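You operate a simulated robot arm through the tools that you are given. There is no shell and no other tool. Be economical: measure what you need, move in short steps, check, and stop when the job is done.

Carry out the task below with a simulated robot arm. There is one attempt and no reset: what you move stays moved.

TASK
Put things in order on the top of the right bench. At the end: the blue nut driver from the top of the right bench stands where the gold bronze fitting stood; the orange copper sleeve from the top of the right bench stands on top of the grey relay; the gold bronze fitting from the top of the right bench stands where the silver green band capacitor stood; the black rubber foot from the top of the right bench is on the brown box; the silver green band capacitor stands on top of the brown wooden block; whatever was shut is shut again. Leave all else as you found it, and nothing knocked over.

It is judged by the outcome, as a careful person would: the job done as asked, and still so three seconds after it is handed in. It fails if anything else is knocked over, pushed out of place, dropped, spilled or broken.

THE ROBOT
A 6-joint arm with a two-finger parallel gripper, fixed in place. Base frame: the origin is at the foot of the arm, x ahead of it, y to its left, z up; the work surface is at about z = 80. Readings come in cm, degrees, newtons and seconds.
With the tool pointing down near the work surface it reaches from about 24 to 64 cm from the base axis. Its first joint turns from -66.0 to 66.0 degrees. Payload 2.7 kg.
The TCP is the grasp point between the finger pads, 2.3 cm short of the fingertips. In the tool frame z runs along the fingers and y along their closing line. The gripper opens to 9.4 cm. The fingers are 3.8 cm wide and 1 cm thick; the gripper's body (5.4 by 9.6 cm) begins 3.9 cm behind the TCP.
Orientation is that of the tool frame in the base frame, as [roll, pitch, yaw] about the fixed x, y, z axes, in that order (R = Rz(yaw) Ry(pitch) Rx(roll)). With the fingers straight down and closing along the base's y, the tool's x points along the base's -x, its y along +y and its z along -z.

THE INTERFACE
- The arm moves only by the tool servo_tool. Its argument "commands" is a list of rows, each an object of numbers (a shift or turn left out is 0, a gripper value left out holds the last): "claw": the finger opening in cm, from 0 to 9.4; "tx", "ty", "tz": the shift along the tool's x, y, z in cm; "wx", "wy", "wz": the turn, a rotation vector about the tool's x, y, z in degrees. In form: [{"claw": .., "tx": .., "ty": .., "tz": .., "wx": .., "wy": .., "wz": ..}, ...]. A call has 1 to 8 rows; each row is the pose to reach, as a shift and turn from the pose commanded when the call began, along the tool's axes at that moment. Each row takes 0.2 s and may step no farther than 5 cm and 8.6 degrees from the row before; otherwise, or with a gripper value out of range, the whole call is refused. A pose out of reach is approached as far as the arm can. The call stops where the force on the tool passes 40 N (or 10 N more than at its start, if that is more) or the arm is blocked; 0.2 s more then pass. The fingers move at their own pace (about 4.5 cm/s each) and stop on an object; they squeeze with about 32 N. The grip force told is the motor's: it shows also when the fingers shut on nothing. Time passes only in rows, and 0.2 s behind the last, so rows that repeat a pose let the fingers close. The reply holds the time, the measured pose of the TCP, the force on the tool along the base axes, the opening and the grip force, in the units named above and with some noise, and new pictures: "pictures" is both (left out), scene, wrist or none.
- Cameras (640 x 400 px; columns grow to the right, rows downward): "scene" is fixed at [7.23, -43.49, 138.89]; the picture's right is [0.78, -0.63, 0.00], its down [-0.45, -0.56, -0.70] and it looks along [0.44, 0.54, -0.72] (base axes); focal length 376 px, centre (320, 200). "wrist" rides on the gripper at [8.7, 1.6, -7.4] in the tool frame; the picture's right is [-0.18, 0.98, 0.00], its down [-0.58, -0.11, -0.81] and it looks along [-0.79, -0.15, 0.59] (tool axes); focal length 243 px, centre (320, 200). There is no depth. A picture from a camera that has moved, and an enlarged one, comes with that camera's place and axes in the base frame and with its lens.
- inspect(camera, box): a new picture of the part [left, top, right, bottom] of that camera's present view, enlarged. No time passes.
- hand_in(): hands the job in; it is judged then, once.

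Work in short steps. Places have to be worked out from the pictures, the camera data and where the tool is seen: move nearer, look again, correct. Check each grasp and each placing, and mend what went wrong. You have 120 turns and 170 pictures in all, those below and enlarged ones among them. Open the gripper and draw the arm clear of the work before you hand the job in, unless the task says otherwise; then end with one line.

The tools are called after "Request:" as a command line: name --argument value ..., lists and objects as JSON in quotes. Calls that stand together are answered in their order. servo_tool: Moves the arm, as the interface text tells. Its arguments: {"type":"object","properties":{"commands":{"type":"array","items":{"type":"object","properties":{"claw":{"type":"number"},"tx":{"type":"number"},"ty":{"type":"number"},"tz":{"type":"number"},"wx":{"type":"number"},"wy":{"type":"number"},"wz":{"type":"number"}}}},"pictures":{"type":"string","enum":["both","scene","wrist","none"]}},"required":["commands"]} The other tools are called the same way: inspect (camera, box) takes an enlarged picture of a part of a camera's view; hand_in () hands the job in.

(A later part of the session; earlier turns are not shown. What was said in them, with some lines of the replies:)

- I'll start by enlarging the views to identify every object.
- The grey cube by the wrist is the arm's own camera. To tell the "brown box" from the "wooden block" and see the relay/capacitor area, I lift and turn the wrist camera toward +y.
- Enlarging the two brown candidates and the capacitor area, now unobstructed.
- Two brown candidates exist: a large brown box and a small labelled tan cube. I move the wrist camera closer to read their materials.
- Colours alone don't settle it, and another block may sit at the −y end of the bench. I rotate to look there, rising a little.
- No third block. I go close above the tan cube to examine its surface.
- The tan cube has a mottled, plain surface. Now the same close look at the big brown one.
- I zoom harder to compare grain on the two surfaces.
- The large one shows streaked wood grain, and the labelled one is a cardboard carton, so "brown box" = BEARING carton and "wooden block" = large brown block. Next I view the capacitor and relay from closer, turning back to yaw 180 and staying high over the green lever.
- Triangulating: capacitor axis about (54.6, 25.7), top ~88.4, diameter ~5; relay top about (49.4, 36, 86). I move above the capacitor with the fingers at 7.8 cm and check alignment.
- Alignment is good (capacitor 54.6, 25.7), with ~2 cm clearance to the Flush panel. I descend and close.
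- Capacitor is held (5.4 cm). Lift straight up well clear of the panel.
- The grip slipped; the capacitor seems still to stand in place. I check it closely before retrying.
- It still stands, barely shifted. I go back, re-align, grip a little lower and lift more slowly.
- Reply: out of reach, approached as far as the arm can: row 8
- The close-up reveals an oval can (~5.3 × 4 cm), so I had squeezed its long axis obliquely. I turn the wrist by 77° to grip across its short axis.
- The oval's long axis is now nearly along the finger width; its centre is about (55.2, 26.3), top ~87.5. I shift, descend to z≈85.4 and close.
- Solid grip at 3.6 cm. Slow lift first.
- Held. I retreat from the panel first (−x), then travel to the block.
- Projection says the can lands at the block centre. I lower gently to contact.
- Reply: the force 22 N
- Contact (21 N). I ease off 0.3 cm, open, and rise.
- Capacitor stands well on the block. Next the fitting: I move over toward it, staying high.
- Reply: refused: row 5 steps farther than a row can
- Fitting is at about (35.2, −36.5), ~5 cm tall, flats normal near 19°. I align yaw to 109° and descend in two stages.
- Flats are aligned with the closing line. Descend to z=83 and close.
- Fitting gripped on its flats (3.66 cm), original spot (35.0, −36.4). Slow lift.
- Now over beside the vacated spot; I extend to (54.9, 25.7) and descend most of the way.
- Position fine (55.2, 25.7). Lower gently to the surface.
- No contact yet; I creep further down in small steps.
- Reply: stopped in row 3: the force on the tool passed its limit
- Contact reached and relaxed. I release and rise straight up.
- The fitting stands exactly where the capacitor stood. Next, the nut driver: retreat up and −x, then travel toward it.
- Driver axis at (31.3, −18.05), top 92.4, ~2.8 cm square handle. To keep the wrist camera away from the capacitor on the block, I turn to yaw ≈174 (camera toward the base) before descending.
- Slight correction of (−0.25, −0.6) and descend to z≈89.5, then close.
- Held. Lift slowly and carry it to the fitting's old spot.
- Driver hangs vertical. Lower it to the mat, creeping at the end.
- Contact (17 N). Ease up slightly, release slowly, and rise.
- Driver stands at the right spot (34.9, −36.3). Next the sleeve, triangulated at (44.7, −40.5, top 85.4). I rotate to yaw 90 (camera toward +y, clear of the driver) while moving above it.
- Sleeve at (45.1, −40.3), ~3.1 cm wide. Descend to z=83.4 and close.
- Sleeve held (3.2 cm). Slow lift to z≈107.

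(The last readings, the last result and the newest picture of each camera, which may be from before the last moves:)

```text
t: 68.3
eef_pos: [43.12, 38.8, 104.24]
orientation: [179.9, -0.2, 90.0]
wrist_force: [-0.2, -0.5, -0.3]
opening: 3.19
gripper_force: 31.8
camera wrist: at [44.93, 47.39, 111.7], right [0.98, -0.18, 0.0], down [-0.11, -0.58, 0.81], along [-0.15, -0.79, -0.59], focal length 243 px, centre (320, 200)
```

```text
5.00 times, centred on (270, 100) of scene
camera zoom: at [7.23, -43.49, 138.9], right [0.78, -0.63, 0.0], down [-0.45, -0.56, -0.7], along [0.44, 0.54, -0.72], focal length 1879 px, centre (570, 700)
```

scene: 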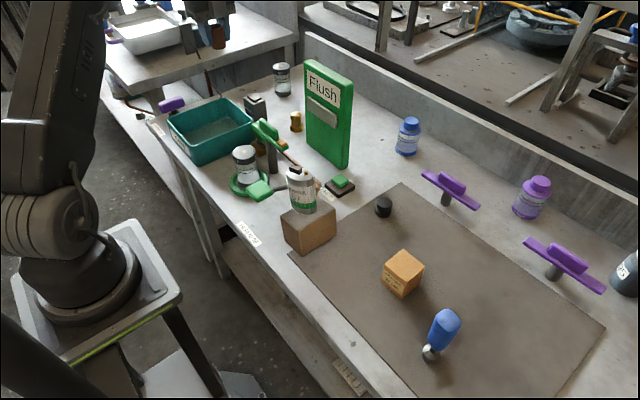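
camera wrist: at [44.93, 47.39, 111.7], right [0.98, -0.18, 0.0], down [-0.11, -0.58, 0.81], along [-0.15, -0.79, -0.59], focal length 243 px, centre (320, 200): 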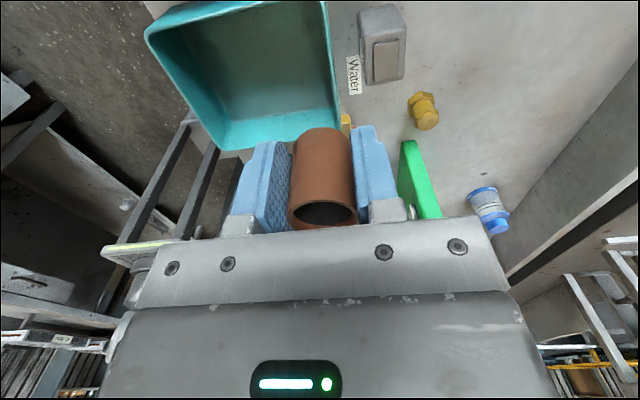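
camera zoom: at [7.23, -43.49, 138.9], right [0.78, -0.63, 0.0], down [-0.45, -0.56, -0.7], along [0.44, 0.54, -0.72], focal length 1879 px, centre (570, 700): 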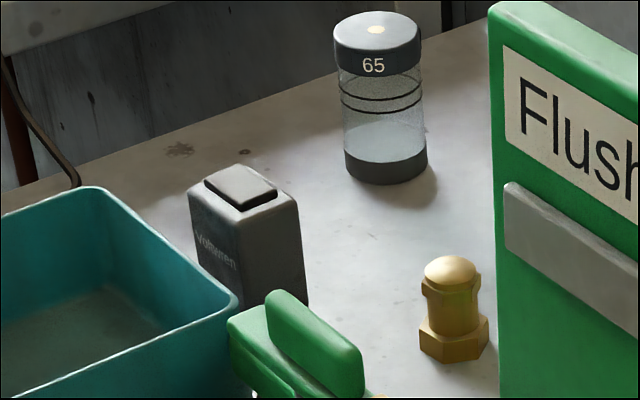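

Two-view fix of the relay's top tab: (49.15, 35.5, 86.85). I move above it, down to z≈93, and check.

Request:
servo_tool --commands '[{"tx": -1.5, "ty": 3}, {"tx": -3.05, "ty": 6}, {"tx": -3.05, "ty": 6, "tz": 4}, {"tx": -3.05, "ty": 6, "tz": 8}, {"tx": -3.05, "ty": 6, "tz": 11.2}]' --pictures "both"

Request:
inspect --camera "scene" --box '[220, 50, 320, 140]'

Request:
inspect --camera "wrist" --box '[240, 60, 420, 240]'

```text
t: 69.5
eef_pos: [49.01, 35.7, 93.06]
orientation: [179.9, 0.0, 90.2]
wrist_force: [0.1, 0.9, 0.0]
opening: 3.21
gripper_force: 32.2
camera wrist: at [50.78, 44.28, 100.51], right [0.98, -0.18, 0.0], down [-0.11, -0.58, 0.8], along [-0.15, -0.79, -0.59], focal length 243 px, centre (320, 200)
```

scene: 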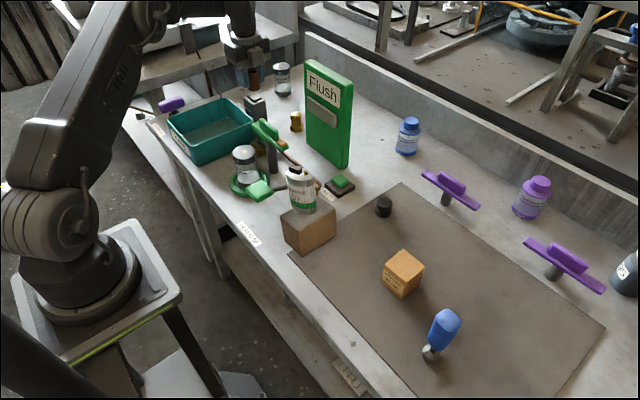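
wrist: 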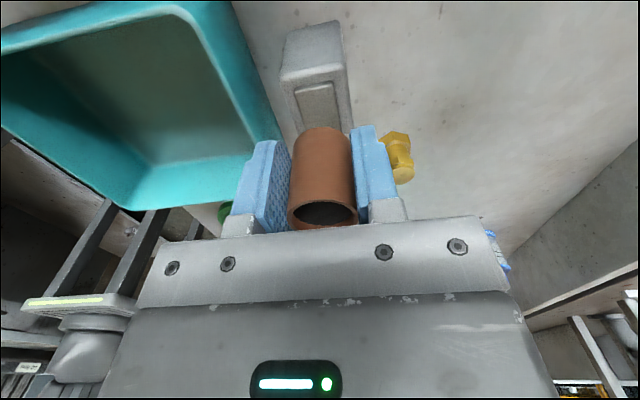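

```text
4.44 times, centred on (270, 95) of scene
camera zoom: at [7.23, -43.49, 138.9], right [0.78, -0.63, 0.0], down [-0.45, -0.56, -0.7], along [0.44, 0.54, -0.72], focal length 1670 px, centre (542, 667)
```

zoom: 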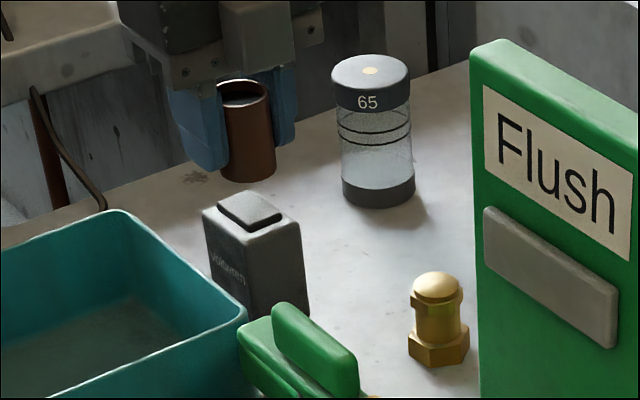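

```text
2.22 times, centred on (330, 150) of wrist
camera zoom: at [50.78, 44.28, 100.51], right [0.98, -0.18, 0.0], down [-0.11, -0.58, 0.8], along [-0.15, -0.79, -0.59], focal length 539 px, centre (298, 311)
```

zoom: 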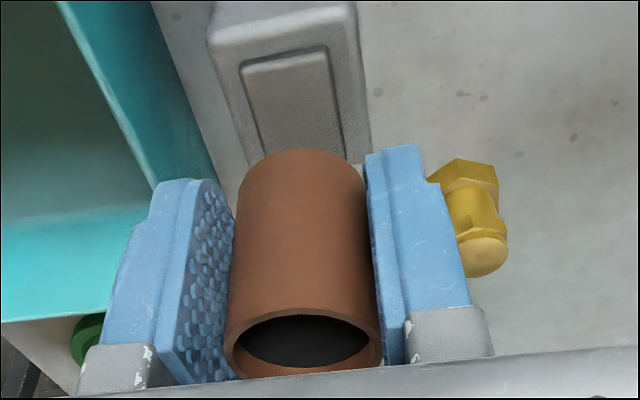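

The sleeve sits ~0.5 cm short in y versus the tab. I shift +0.5 in y and creep down to contact.

Request:
servo_tool --commands '[{"tx": 0.5, "ty": 0, "tz": 1.2}, {"tx": 0.5, "tz": 2.3}, {"tx": 0.5, "tz": 2.7}, {"tx": 0.5, "tz": 3.0}, {"tx": 0.5, "tz": 3.2}]' --pictures "scene"

Request:
inspect --camera "scene" --box '[220, 50, 320, 140]'

Request:
inspect --camera "wrist" --box '[240, 60, 420, 240]'

```text
t: 70.7
eef_pos: [49.33, 36.01, 89.73]
orientation: [-180.0, -0.1, 90.1]
wrist_force: [0.5, 0.1, -1.1]
opening: 3.23
gripper_force: 32.7
```

scene: 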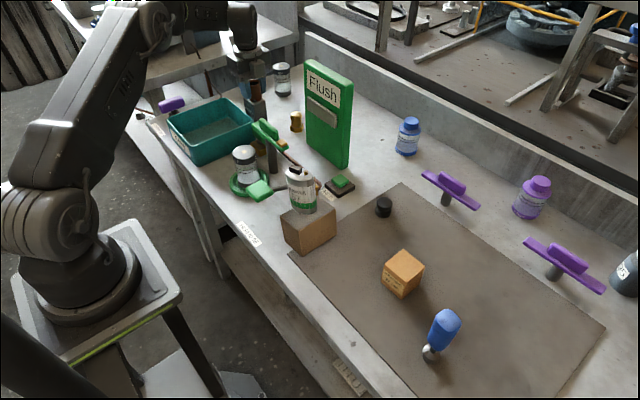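

```text
4.44 times, centred on (270, 95) of scene
camera zoom: at [7.23, -43.49, 138.89], right [0.78, -0.63, 0.0], down [-0.45, -0.56, -0.7], along [0.44, 0.54, -0.72], focal length 1670 px, centre (542, 667)
```

zoom: 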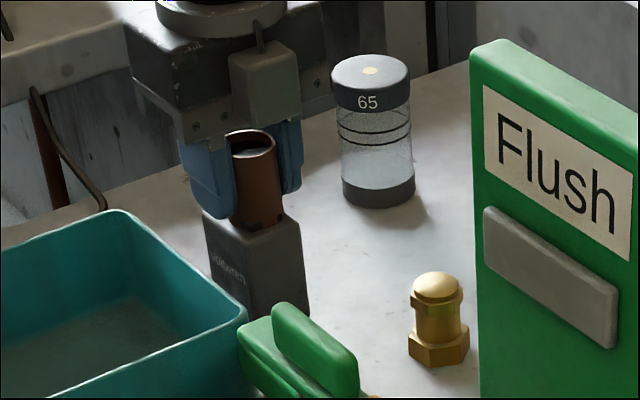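

```text
2.22 times, centred on (330, 150) of wrist
camera zoom: at [51.02, 44.55, 97.26], right [0.98, -0.18, 0.0], down [-0.11, -0.58, 0.81], along [-0.15, -0.79, -0.59], focal length 539 px, centre (298, 311)
```

zoom: 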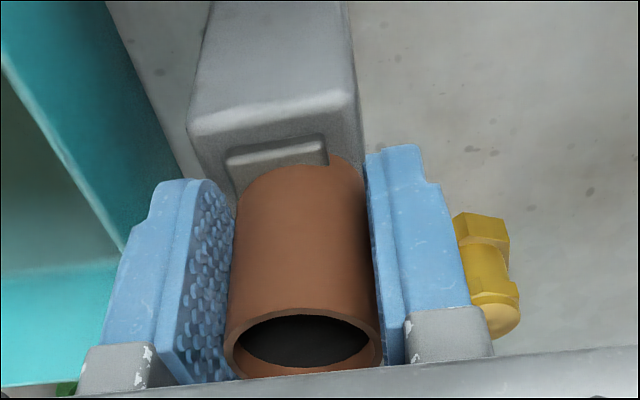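

No contact yet, and the sleeve is ~0.5 cm toward +x of the relay's centre. I raise 0.6, shift −0.5 in x, and then creep down again.

Request:
servo_tool --commands '[{"tz": -0.8}, {"tz": -0.8, "ty": -0.55}, {"tz": -0.2, "ty": -0.55}, {"tz": 0.1, "ty": -0.55}, {"tz": 0.3, "ty": -0.55}]' --pictures "none"

Request:
inspect --camera "wrist" --box '[260, 80, 380, 200]'

Request:
inspect --camera "scene" --box '[240, 70, 300, 130]'

```text
t: 71.9
eef_pos: [48.69, 36.04, 89.72]
orientation: [179.9, -0.2, 90.2]
wrist_force: [-3.0, -2.1, 11.0]
opening: 3.21
gripper_force: 31.9
```

```text
3.33 times, centred on (320, 140) of wrist
camera zoom: at [50.47, 44.71, 97.24], right [0.98, -0.18, 0.0], down [-0.11, -0.58, 0.8], along [-0.15, -0.79, -0.59], focal length 809 px, centre (320, 400)
```

zoom: 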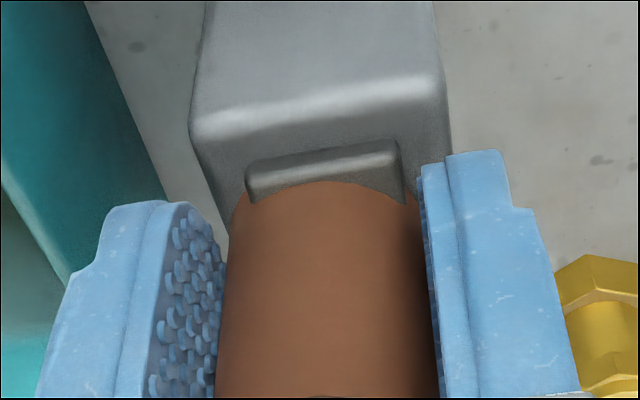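

```text
6.67 times, centred on (270, 100) of scene
camera zoom: at [7.2, -43.51, 138.89], right [0.78, -0.63, 0.0], down [-0.45, -0.56, -0.7], along [0.44, 0.54, -0.72], focal length 2505 px, centre (653, 867)
```

zoom: 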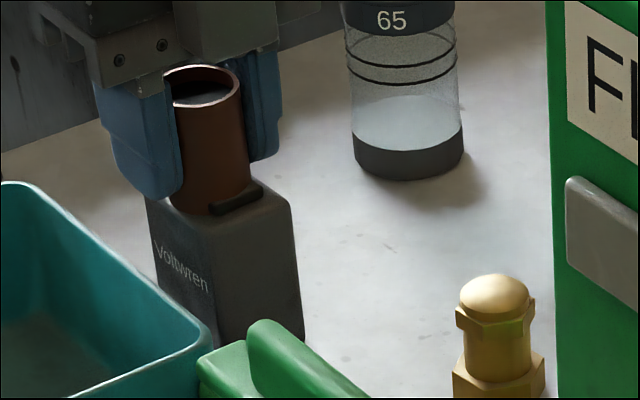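

Contact now (11 N), and the sleeve is centred on the relay in both views. Release gently and rise.

Request:
servo_tool --commands '[{"tz": -0.1}, {"tz": -0.1, "claw": 3.6}, {"tz": -0.1, "claw": 4.4}, {"tz": -0.1, "claw": 5.2}, {"tz": -0.1, "claw": 5.2}, {"tz": -3}, {"tz": -7}, {"tz": -11}]' --pictures "both"

Request:
inspect --camera "scene" --box '[240, 70, 300, 130]'

Request:
inspect --camera "wrist" --box '[220, 0, 420, 160]'

```text
t: 73.7
eef_pos: [48.44, 36.05, 100.43]
orientation: [180.0, -0.2, 90.1]
wrist_force: [0.0, -0.8, -0.3]
opening: 5.19
gripper_force: 0.1
camera wrist: at [50.18, 44.61, 107.94], right [0.98, -0.18, 0.0], down [-0.11, -0.58, 0.81], along [-0.15, -0.79, -0.59], focal length 243 px, centre (320, 200)
```

scene: 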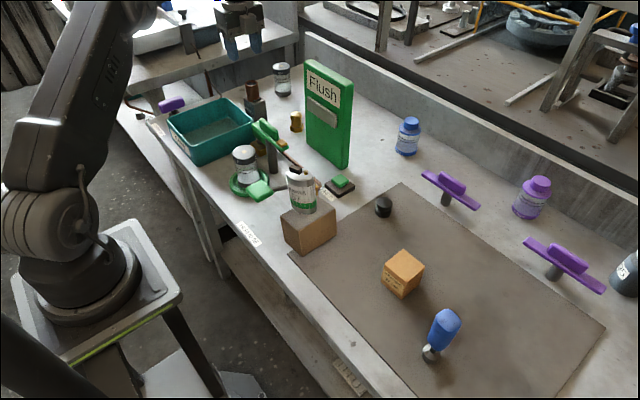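
wrist: 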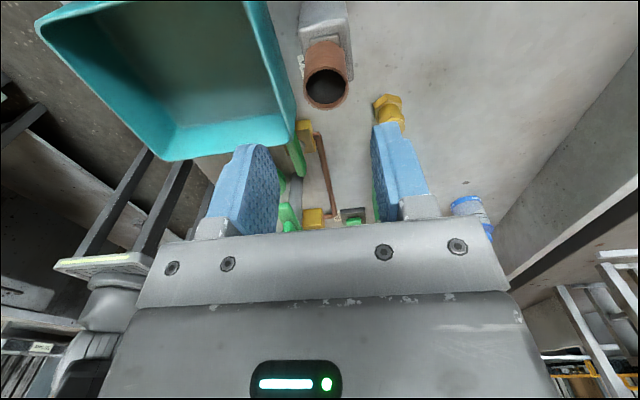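

```text
6.67 times, centred on (270, 100) of scene
camera zoom: at [7.23, -43.49, 138.89], right [0.78, -0.63, 0.0], down [-0.45, -0.56, -0.7], along [0.44, 0.54, -0.72], focal length 2505 px, centre (653, 867)
```

zoom: 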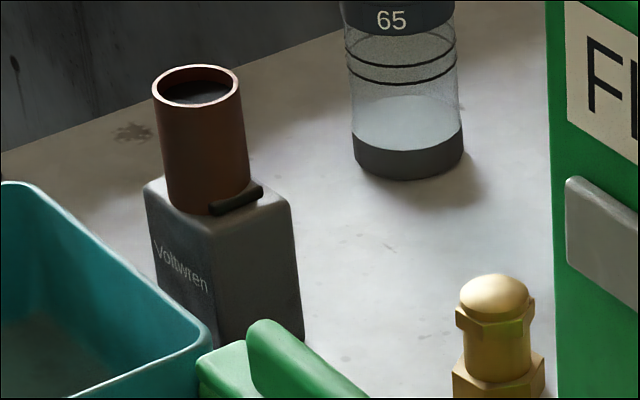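

```text
2.50 times, centred on (320, 80) of wrist
camera zoom: at [50.18, 44.61, 107.94], right [0.98, -0.18, 0.0], down [-0.11, -0.58, 0.81], along [-0.15, -0.79, -0.59], focal length 606 px, centre (320, 500)
```

zoom: 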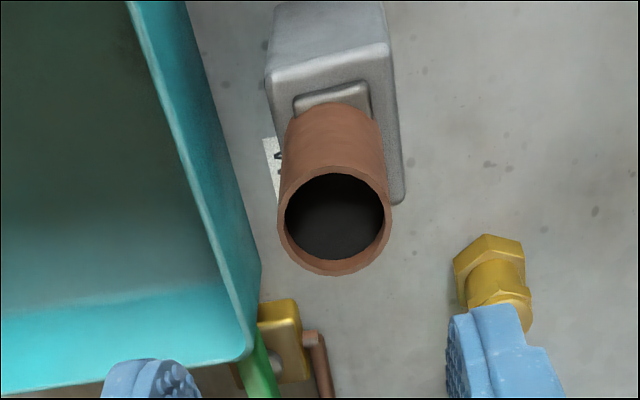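

Sleeve stands upright on the relay. Last: the rubber foot. I retreat −x/up and travel toward it.

Request:
servo_tool --commands '[{"ty": -2.5, "tz": -4}, {"ty": -5.4, "tz": -7}, {"tx": -4.7, "ty": -5.4, "tz": -7}, {"tx": -9.4, "ty": -5.4, "tz": -7}, {"tx": -14.1, "ty": -5.4, "tz": -7}, {"tx": -18.8, "ty": -5.4, "tz": -7}, {"tx": -23.5, "ty": -5.4, "tz": -7}, {"tx": -28.2, "ty": -5.4, "tz": -7}]' --pictures "none"

Request:
servo_tool --commands '[{"tx": -4.6}, {"tx": -9.2, "ty": 0.5}, {"tx": -13.6, "ty": 2}, {"tx": -17.2, "ty": 4.5, "tz": 1.5}, {"tx": -18, "ty": 6.5, "tz": 4.5}, {"tx": -18.6, "ty": 7, "tz": 8}]' --pictures "wrist"

Request:
inspect --camera "wrist" --box '[220, 0, 460, 180]'

Request:
inspect --camera "scene" --box '[350, 180, 450, 310]'

```text
t: 75.5
eef_pos: [42.78, 7.84, 107.22]
orientation: [-179.9, -0.1, 90.1]
wrist_force: [0.4, 0.1, 0.8]
opening: 5.18
gripper_force: 0.1
```

```text
t: 76.9
eef_pos: [50.16, -10.79, 99.35]
orientation: [179.8, -0.1, 90.1]
wrist_force: [0.5, 0.3, 0.0]
opening: 5.2
gripper_force: 0.0
camera wrist: at [51.99, -2.11, 106.87], right [0.98, -0.18, 0.0], down [-0.11, -0.58, 0.81], along [-0.15, -0.79, -0.59], focal length 243 px, centre (320, 200)
```

wrist: 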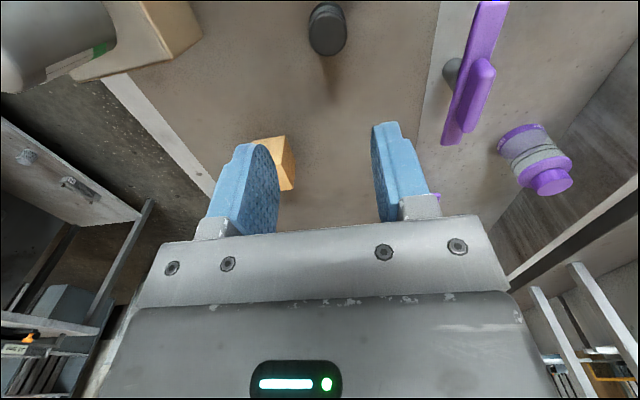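

```text
2.22 times, centred on (340, 90) of wrist
camera zoom: at [51.99, -2.11, 106.87], right [0.98, -0.18, 0.0], down [-0.11, -0.58, 0.81], along [-0.15, -0.79, -0.59], focal length 539 px, centre (276, 444)
```

zoom: 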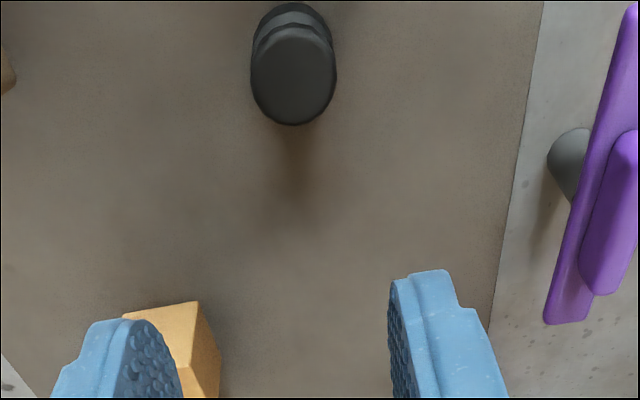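

```text
3.08 times, centred on (400, 245) of scene
camera zoom: at [7.23, -43.49, 138.89], right [0.78, -0.63, 0.0], down [-0.45, -0.56, -0.7], along [0.44, 0.54, -0.72], focal length 1156 px, centre (74, 62)
```

zoom: 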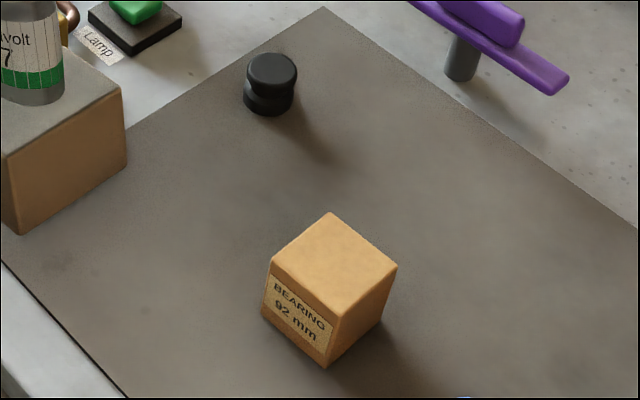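

Foot axis at (51.1, −10.55), top ~83, 3.3 cm across. Descend over it and grip.

Request:
servo_tool --commands '[{"tx": 0.24, "ty": 0.9, "tz": 4, "claw": 6}, {"tx": 0.24, "ty": 0.9, "tz": 8.5}, {"tx": 0.24, "ty": 0.9, "tz": 12.5}, {"tx": 0.24, "ty": 0.9, "tz": 15.2}, {"tx": 0.24, "ty": 0.9, "tz": 16.4}, {"tx": 0.24, "ty": 0.9, "tz": 16.4, "claw": 1.5}, {"tx": 0.24, "ty": 0.9, "tz": 16.4, "claw": 1.5}, {"tx": 0.24, "ty": 0.9, "tz": 16.4, "claw": 1.5}]' --pictures "wrist"

```text
t: 78.7
eef_pos: [51.49, -10.47, 83.09]
orientation: [-180.0, 0.0, 90.2]
wrist_force: [-0.3, -0.6, 0.0]
opening: 3.24
gripper_force: 32.0
camera wrist: at [53.24, -1.92, 90.53], right [0.98, -0.18, 0.0], down [-0.11, -0.58, 0.81], along [-0.15, -0.79, -0.59], focal length 243 px, centre (320, 200)
```

wrist: 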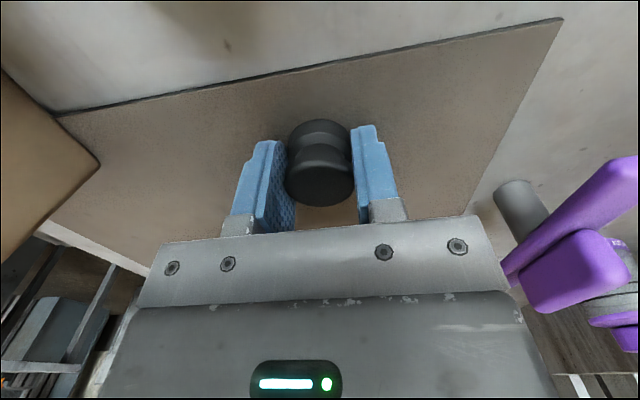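

Foot held (3.24 cm). Carton top fixed at (41.2, −24.4, 85.8). Lift and carry it over.

Request:
servo_tool --commands '[{"tz": -1}, {"tz": -4}, {"tz": -8}, {"tz": -12}, {"tx": -3.5, "ty": -2.5, "tz": -13}, {"tx": -7, "ty": -5.2, "tz": -13}, {"tx": -10.5, "ty": -7.8, "tz": -13}, {"tx": -13.8, "ty": -10.2, "tz": -12}]' --pictures "both"

Request:
inspect --camera "scene" --box '[350, 200, 450, 310]'

```text
t: 80.5
eef_pos: [41.01, -24.4, 94.7]
orientation: [179.9, -0.1, 90.0]
wrist_force: [-0.3, -0.5, 0.2]
opening: 3.22
gripper_force: 32.0
camera wrist: at [42.8, -15.79, 102.29], right [0.98, -0.18, 0.0], down [-0.11, -0.58, 0.81], along [-0.15, -0.79, -0.59], focal length 243 px, centre (320, 200)
```

scene: 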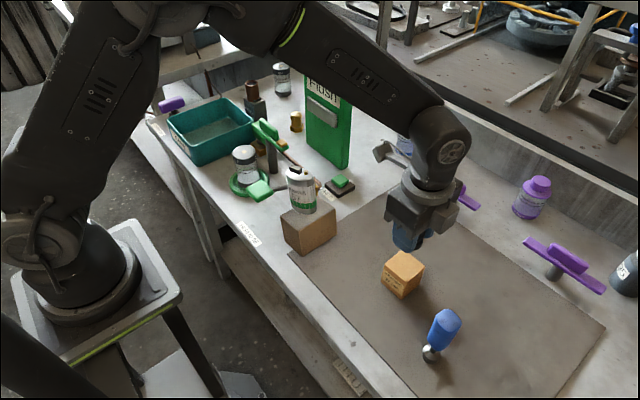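
wrist: 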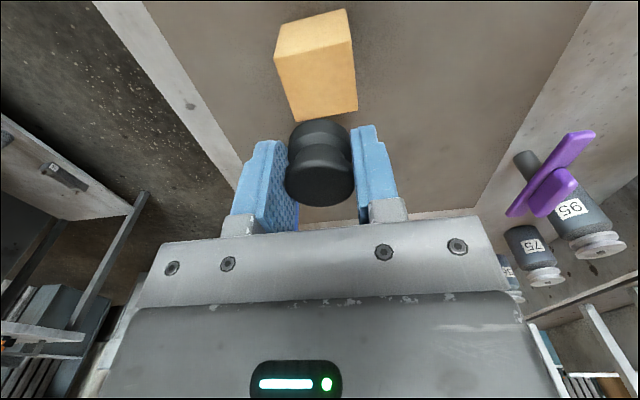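

```text
3.64 times, centred on (400, 255) of scene
camera zoom: at [7.23, -43.49, 138.89], right [0.78, -0.63, 0.0], down [-0.45, -0.56, -0.7], along [0.44, 0.54, -0.72], focal length 1366 px, centre (29, 0)
```

zoom: 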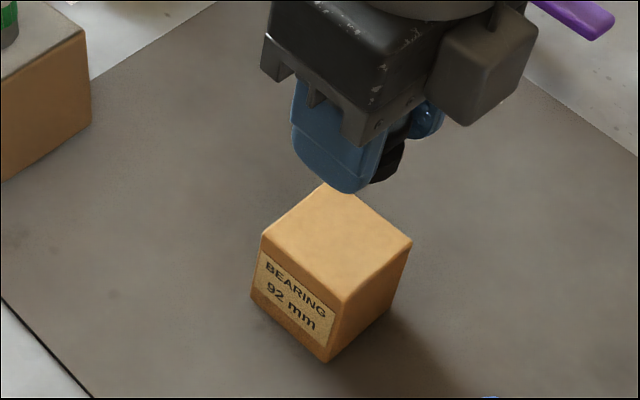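

Aligned (carton centre re-estimated 41.0, −24.3). Lower and creep to contact.

Request:
servo_tool --commands '[{"tz": 3}, {"tz": 5}, {"tz": 5.7}, {"tz": 6.0}, {"tz": 6.2}, {"tz": 6.4}]' --pictures "scene"

Request:
inspect --camera "scene" --box '[350, 200, 450, 310]'

```text
t: 81.9
eef_pos: [41.16, -24.42, 88.59]
orientation: [180.0, -0.1, 90.1]
wrist_force: [0.7, 0.2, -1.0]
opening: 3.22
gripper_force: 31.8
```

scene: 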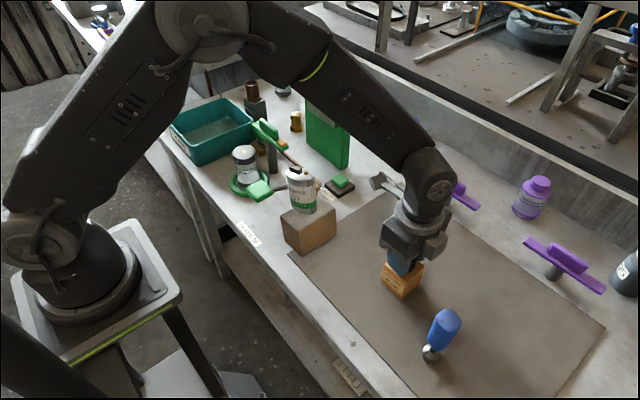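

```text
3.64 times, centred on (400, 255) of scene
camera zoom: at [7.23, -43.49, 138.89], right [0.78, -0.63, 0.0], down [-0.45, -0.56, -0.7], along [0.44, 0.54, -0.72], focal length 1366 px, centre (29, 0)
```

zoom: 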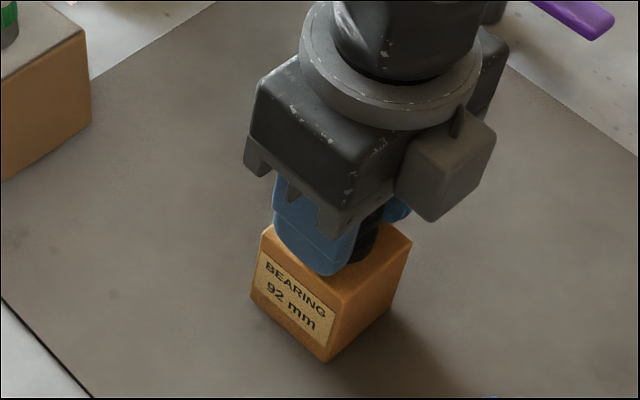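

Request:
servo_tool --commands '[{"tz": 0.15}, {"tz": 0.3}, {"tz": 0.45}]' --pictures "none"

Request:
inspect --camera "wrist" --box '[220, 60, 420, 240]'

```text
t: 82.6
eef_pos: [41.26, -24.35, 88.51]
orientation: [179.8, -0.1, 90.1]
wrist_force: [-5.9, 2.8, 9.0]
opening: 3.21
gripper_force: 32.3
stopped in row 3: the force on the tool passed its limit (the readings are from after the stop); the commanded pose is now the measured one
```

```text
2.22 times, centred on (320, 150) of wrist
camera zoom: at [42.93, -15.78, 96.08], right [0.98, -0.18, 0.0], down [-0.11, -0.58, 0.81], along [-0.15, -0.79, -0.59], focal length 539 px, centre (320, 311)
```

zoom: 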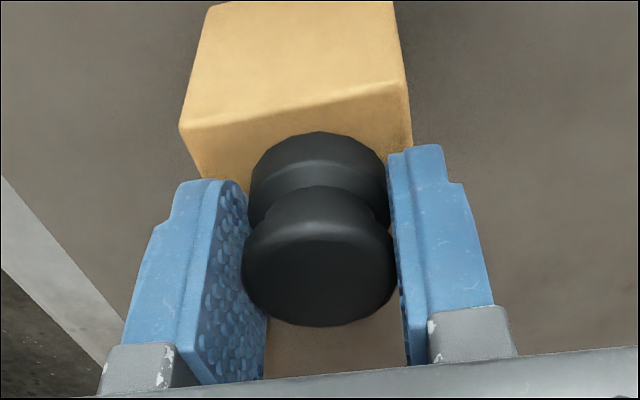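

Contact. The foot is resting on the carton's top; release and rise.

Request:
servo_tool --commands '[{"tz": -0.1}, {"tz": -0.1, "claw": 3.8}, {"tz": -0.1, "claw": 4.6}, {"tz": -0.1, "claw": 5.4}, {"tz": -0.1, "claw": 5.4}, {"tz": -3}, {"tz": -7}, {"tz": -11}]' --pictures "both"

Request:
inspect --camera "wrist" --box '[220, 0, 420, 160]'

Request:
inspect --camera "scene" --box '[350, 200, 450, 310]'

```text
t: 84.4
eef_pos: [41.08, -24.38, 99.54]
orientation: [179.9, 0.1, 90.1]
wrist_force: [-0.5, 0.0, 0.4]
opening: 5.39
gripper_force: 0.1
camera wrist: at [42.8, -15.8, 107.09], right [0.98, -0.18, 0.0], down [-0.11, -0.58, 0.81], along [-0.15, -0.79, -0.59], focal length 243 px, centre (320, 200)
```

scene: 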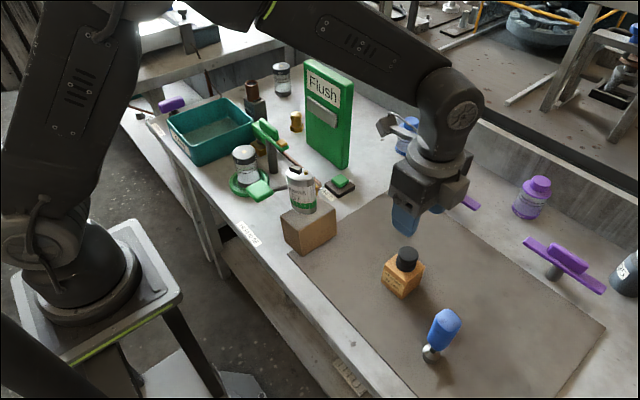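
wrist: 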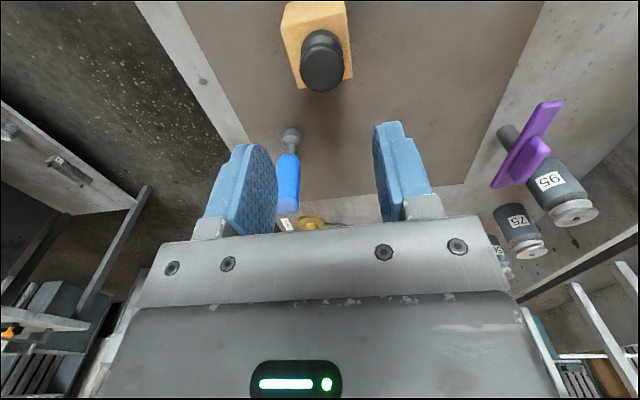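

```text
2.50 times, centred on (320, 80) of wrist
camera zoom: at [42.8, -15.8, 107.09], right [0.98, -0.18, 0.0], down [-0.11, -0.58, 0.81], along [-0.15, -0.79, -0.59], focal length 606 px, centre (320, 500)
```

zoom: 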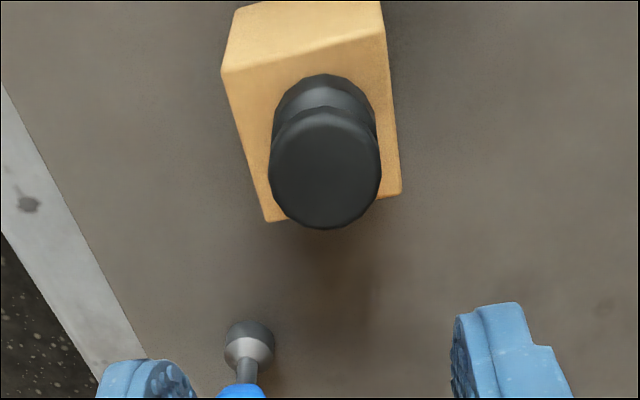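

```text
3.64 times, centred on (400, 255) of scene
camera zoom: at [7.23, -43.49, 138.9], right [0.78, -0.63, 0.0], down [-0.45, -0.56, -0.7], along [0.44, 0.54, -0.72], focal length 1366 px, centre (29, 0)
```

zoom: 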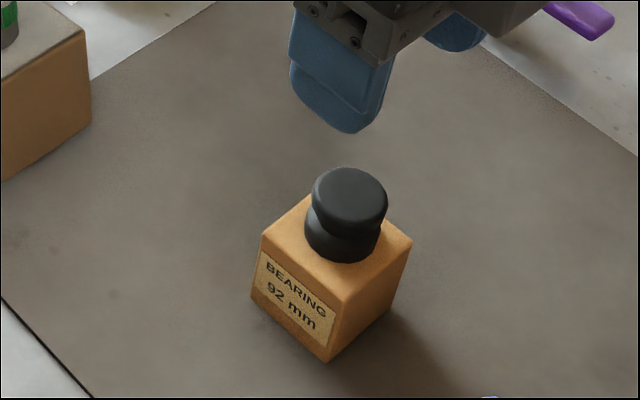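

All five items appear placed. I lift the arm clear and take a final overview.

Request:
servo_tool --commands '[{"tz": -4}, {"tz": -8, "ty": -2}, {"tz": -11, "ty": -4}, {"tz": -11, "ty": -4}, {"tz": -11, "ty": -4}]' --pictures "scene"

Request:
inspect --camera "scene" --box '[220, 60, 360, 260]'

Request:
inspect --camera "scene" --box '[360, 230, 480, 380]'

```text
t: 85.6
eef_pos: [37.1, -24.76, 110.62]
orientation: [179.8, -0.1, 90.1]
wrist_force: [0.5, 0.0, -0.4]
opening: 5.39
gripper_force: 0.1
```

scene: 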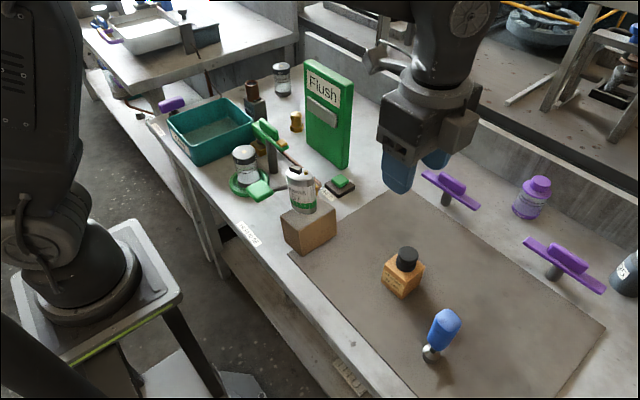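

```text
2.00 times, centred on (290, 160) of scene
camera zoom: at [7.23, -43.49, 138.89], right [0.78, -0.63, 0.0], down [-0.45, -0.56, -0.7], along [0.44, 0.54, -0.72], focal length 752 px, centre (380, 280)
```

zoom: 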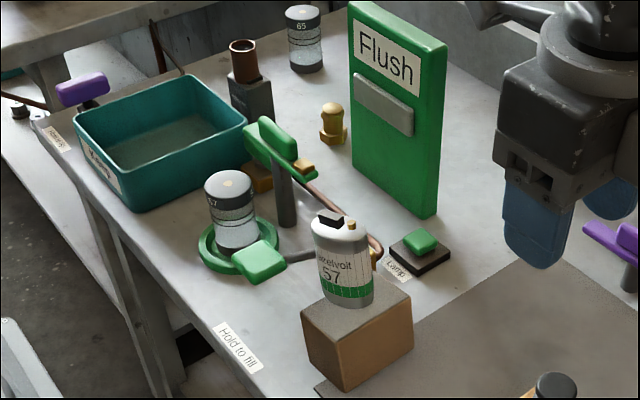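

```text
2.67 times, centred on (420, 305) of scene
camera zoom: at [7.23, -43.49, 138.89], right [0.78, -0.63, 0.0], down [-0.45, -0.56, -0.7], along [0.44, 0.54, -0.72], focal length 1002 px, centre (53, -80)
```

zoom: 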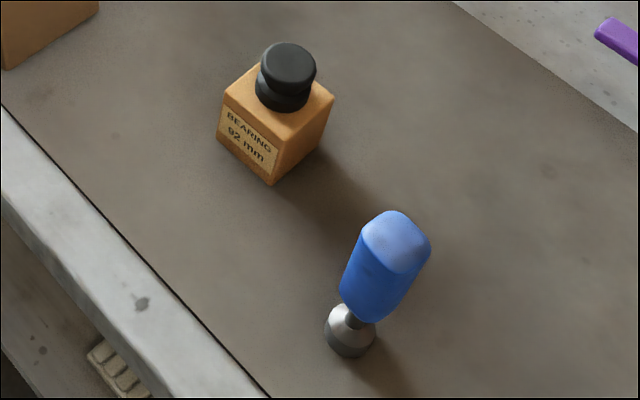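

Everything is upright and where it should be; nothing was opened, and the arm is clear. Handing in.

Request:
hand_in

```text
The job is handed in.
```

All five items are placed as asked and standing, nothing was knocked over, and nothing had to be opened. I took the labelled "BEARING 92 mm" carton as the brown box and the large unlabelled brown block as the wooden block.
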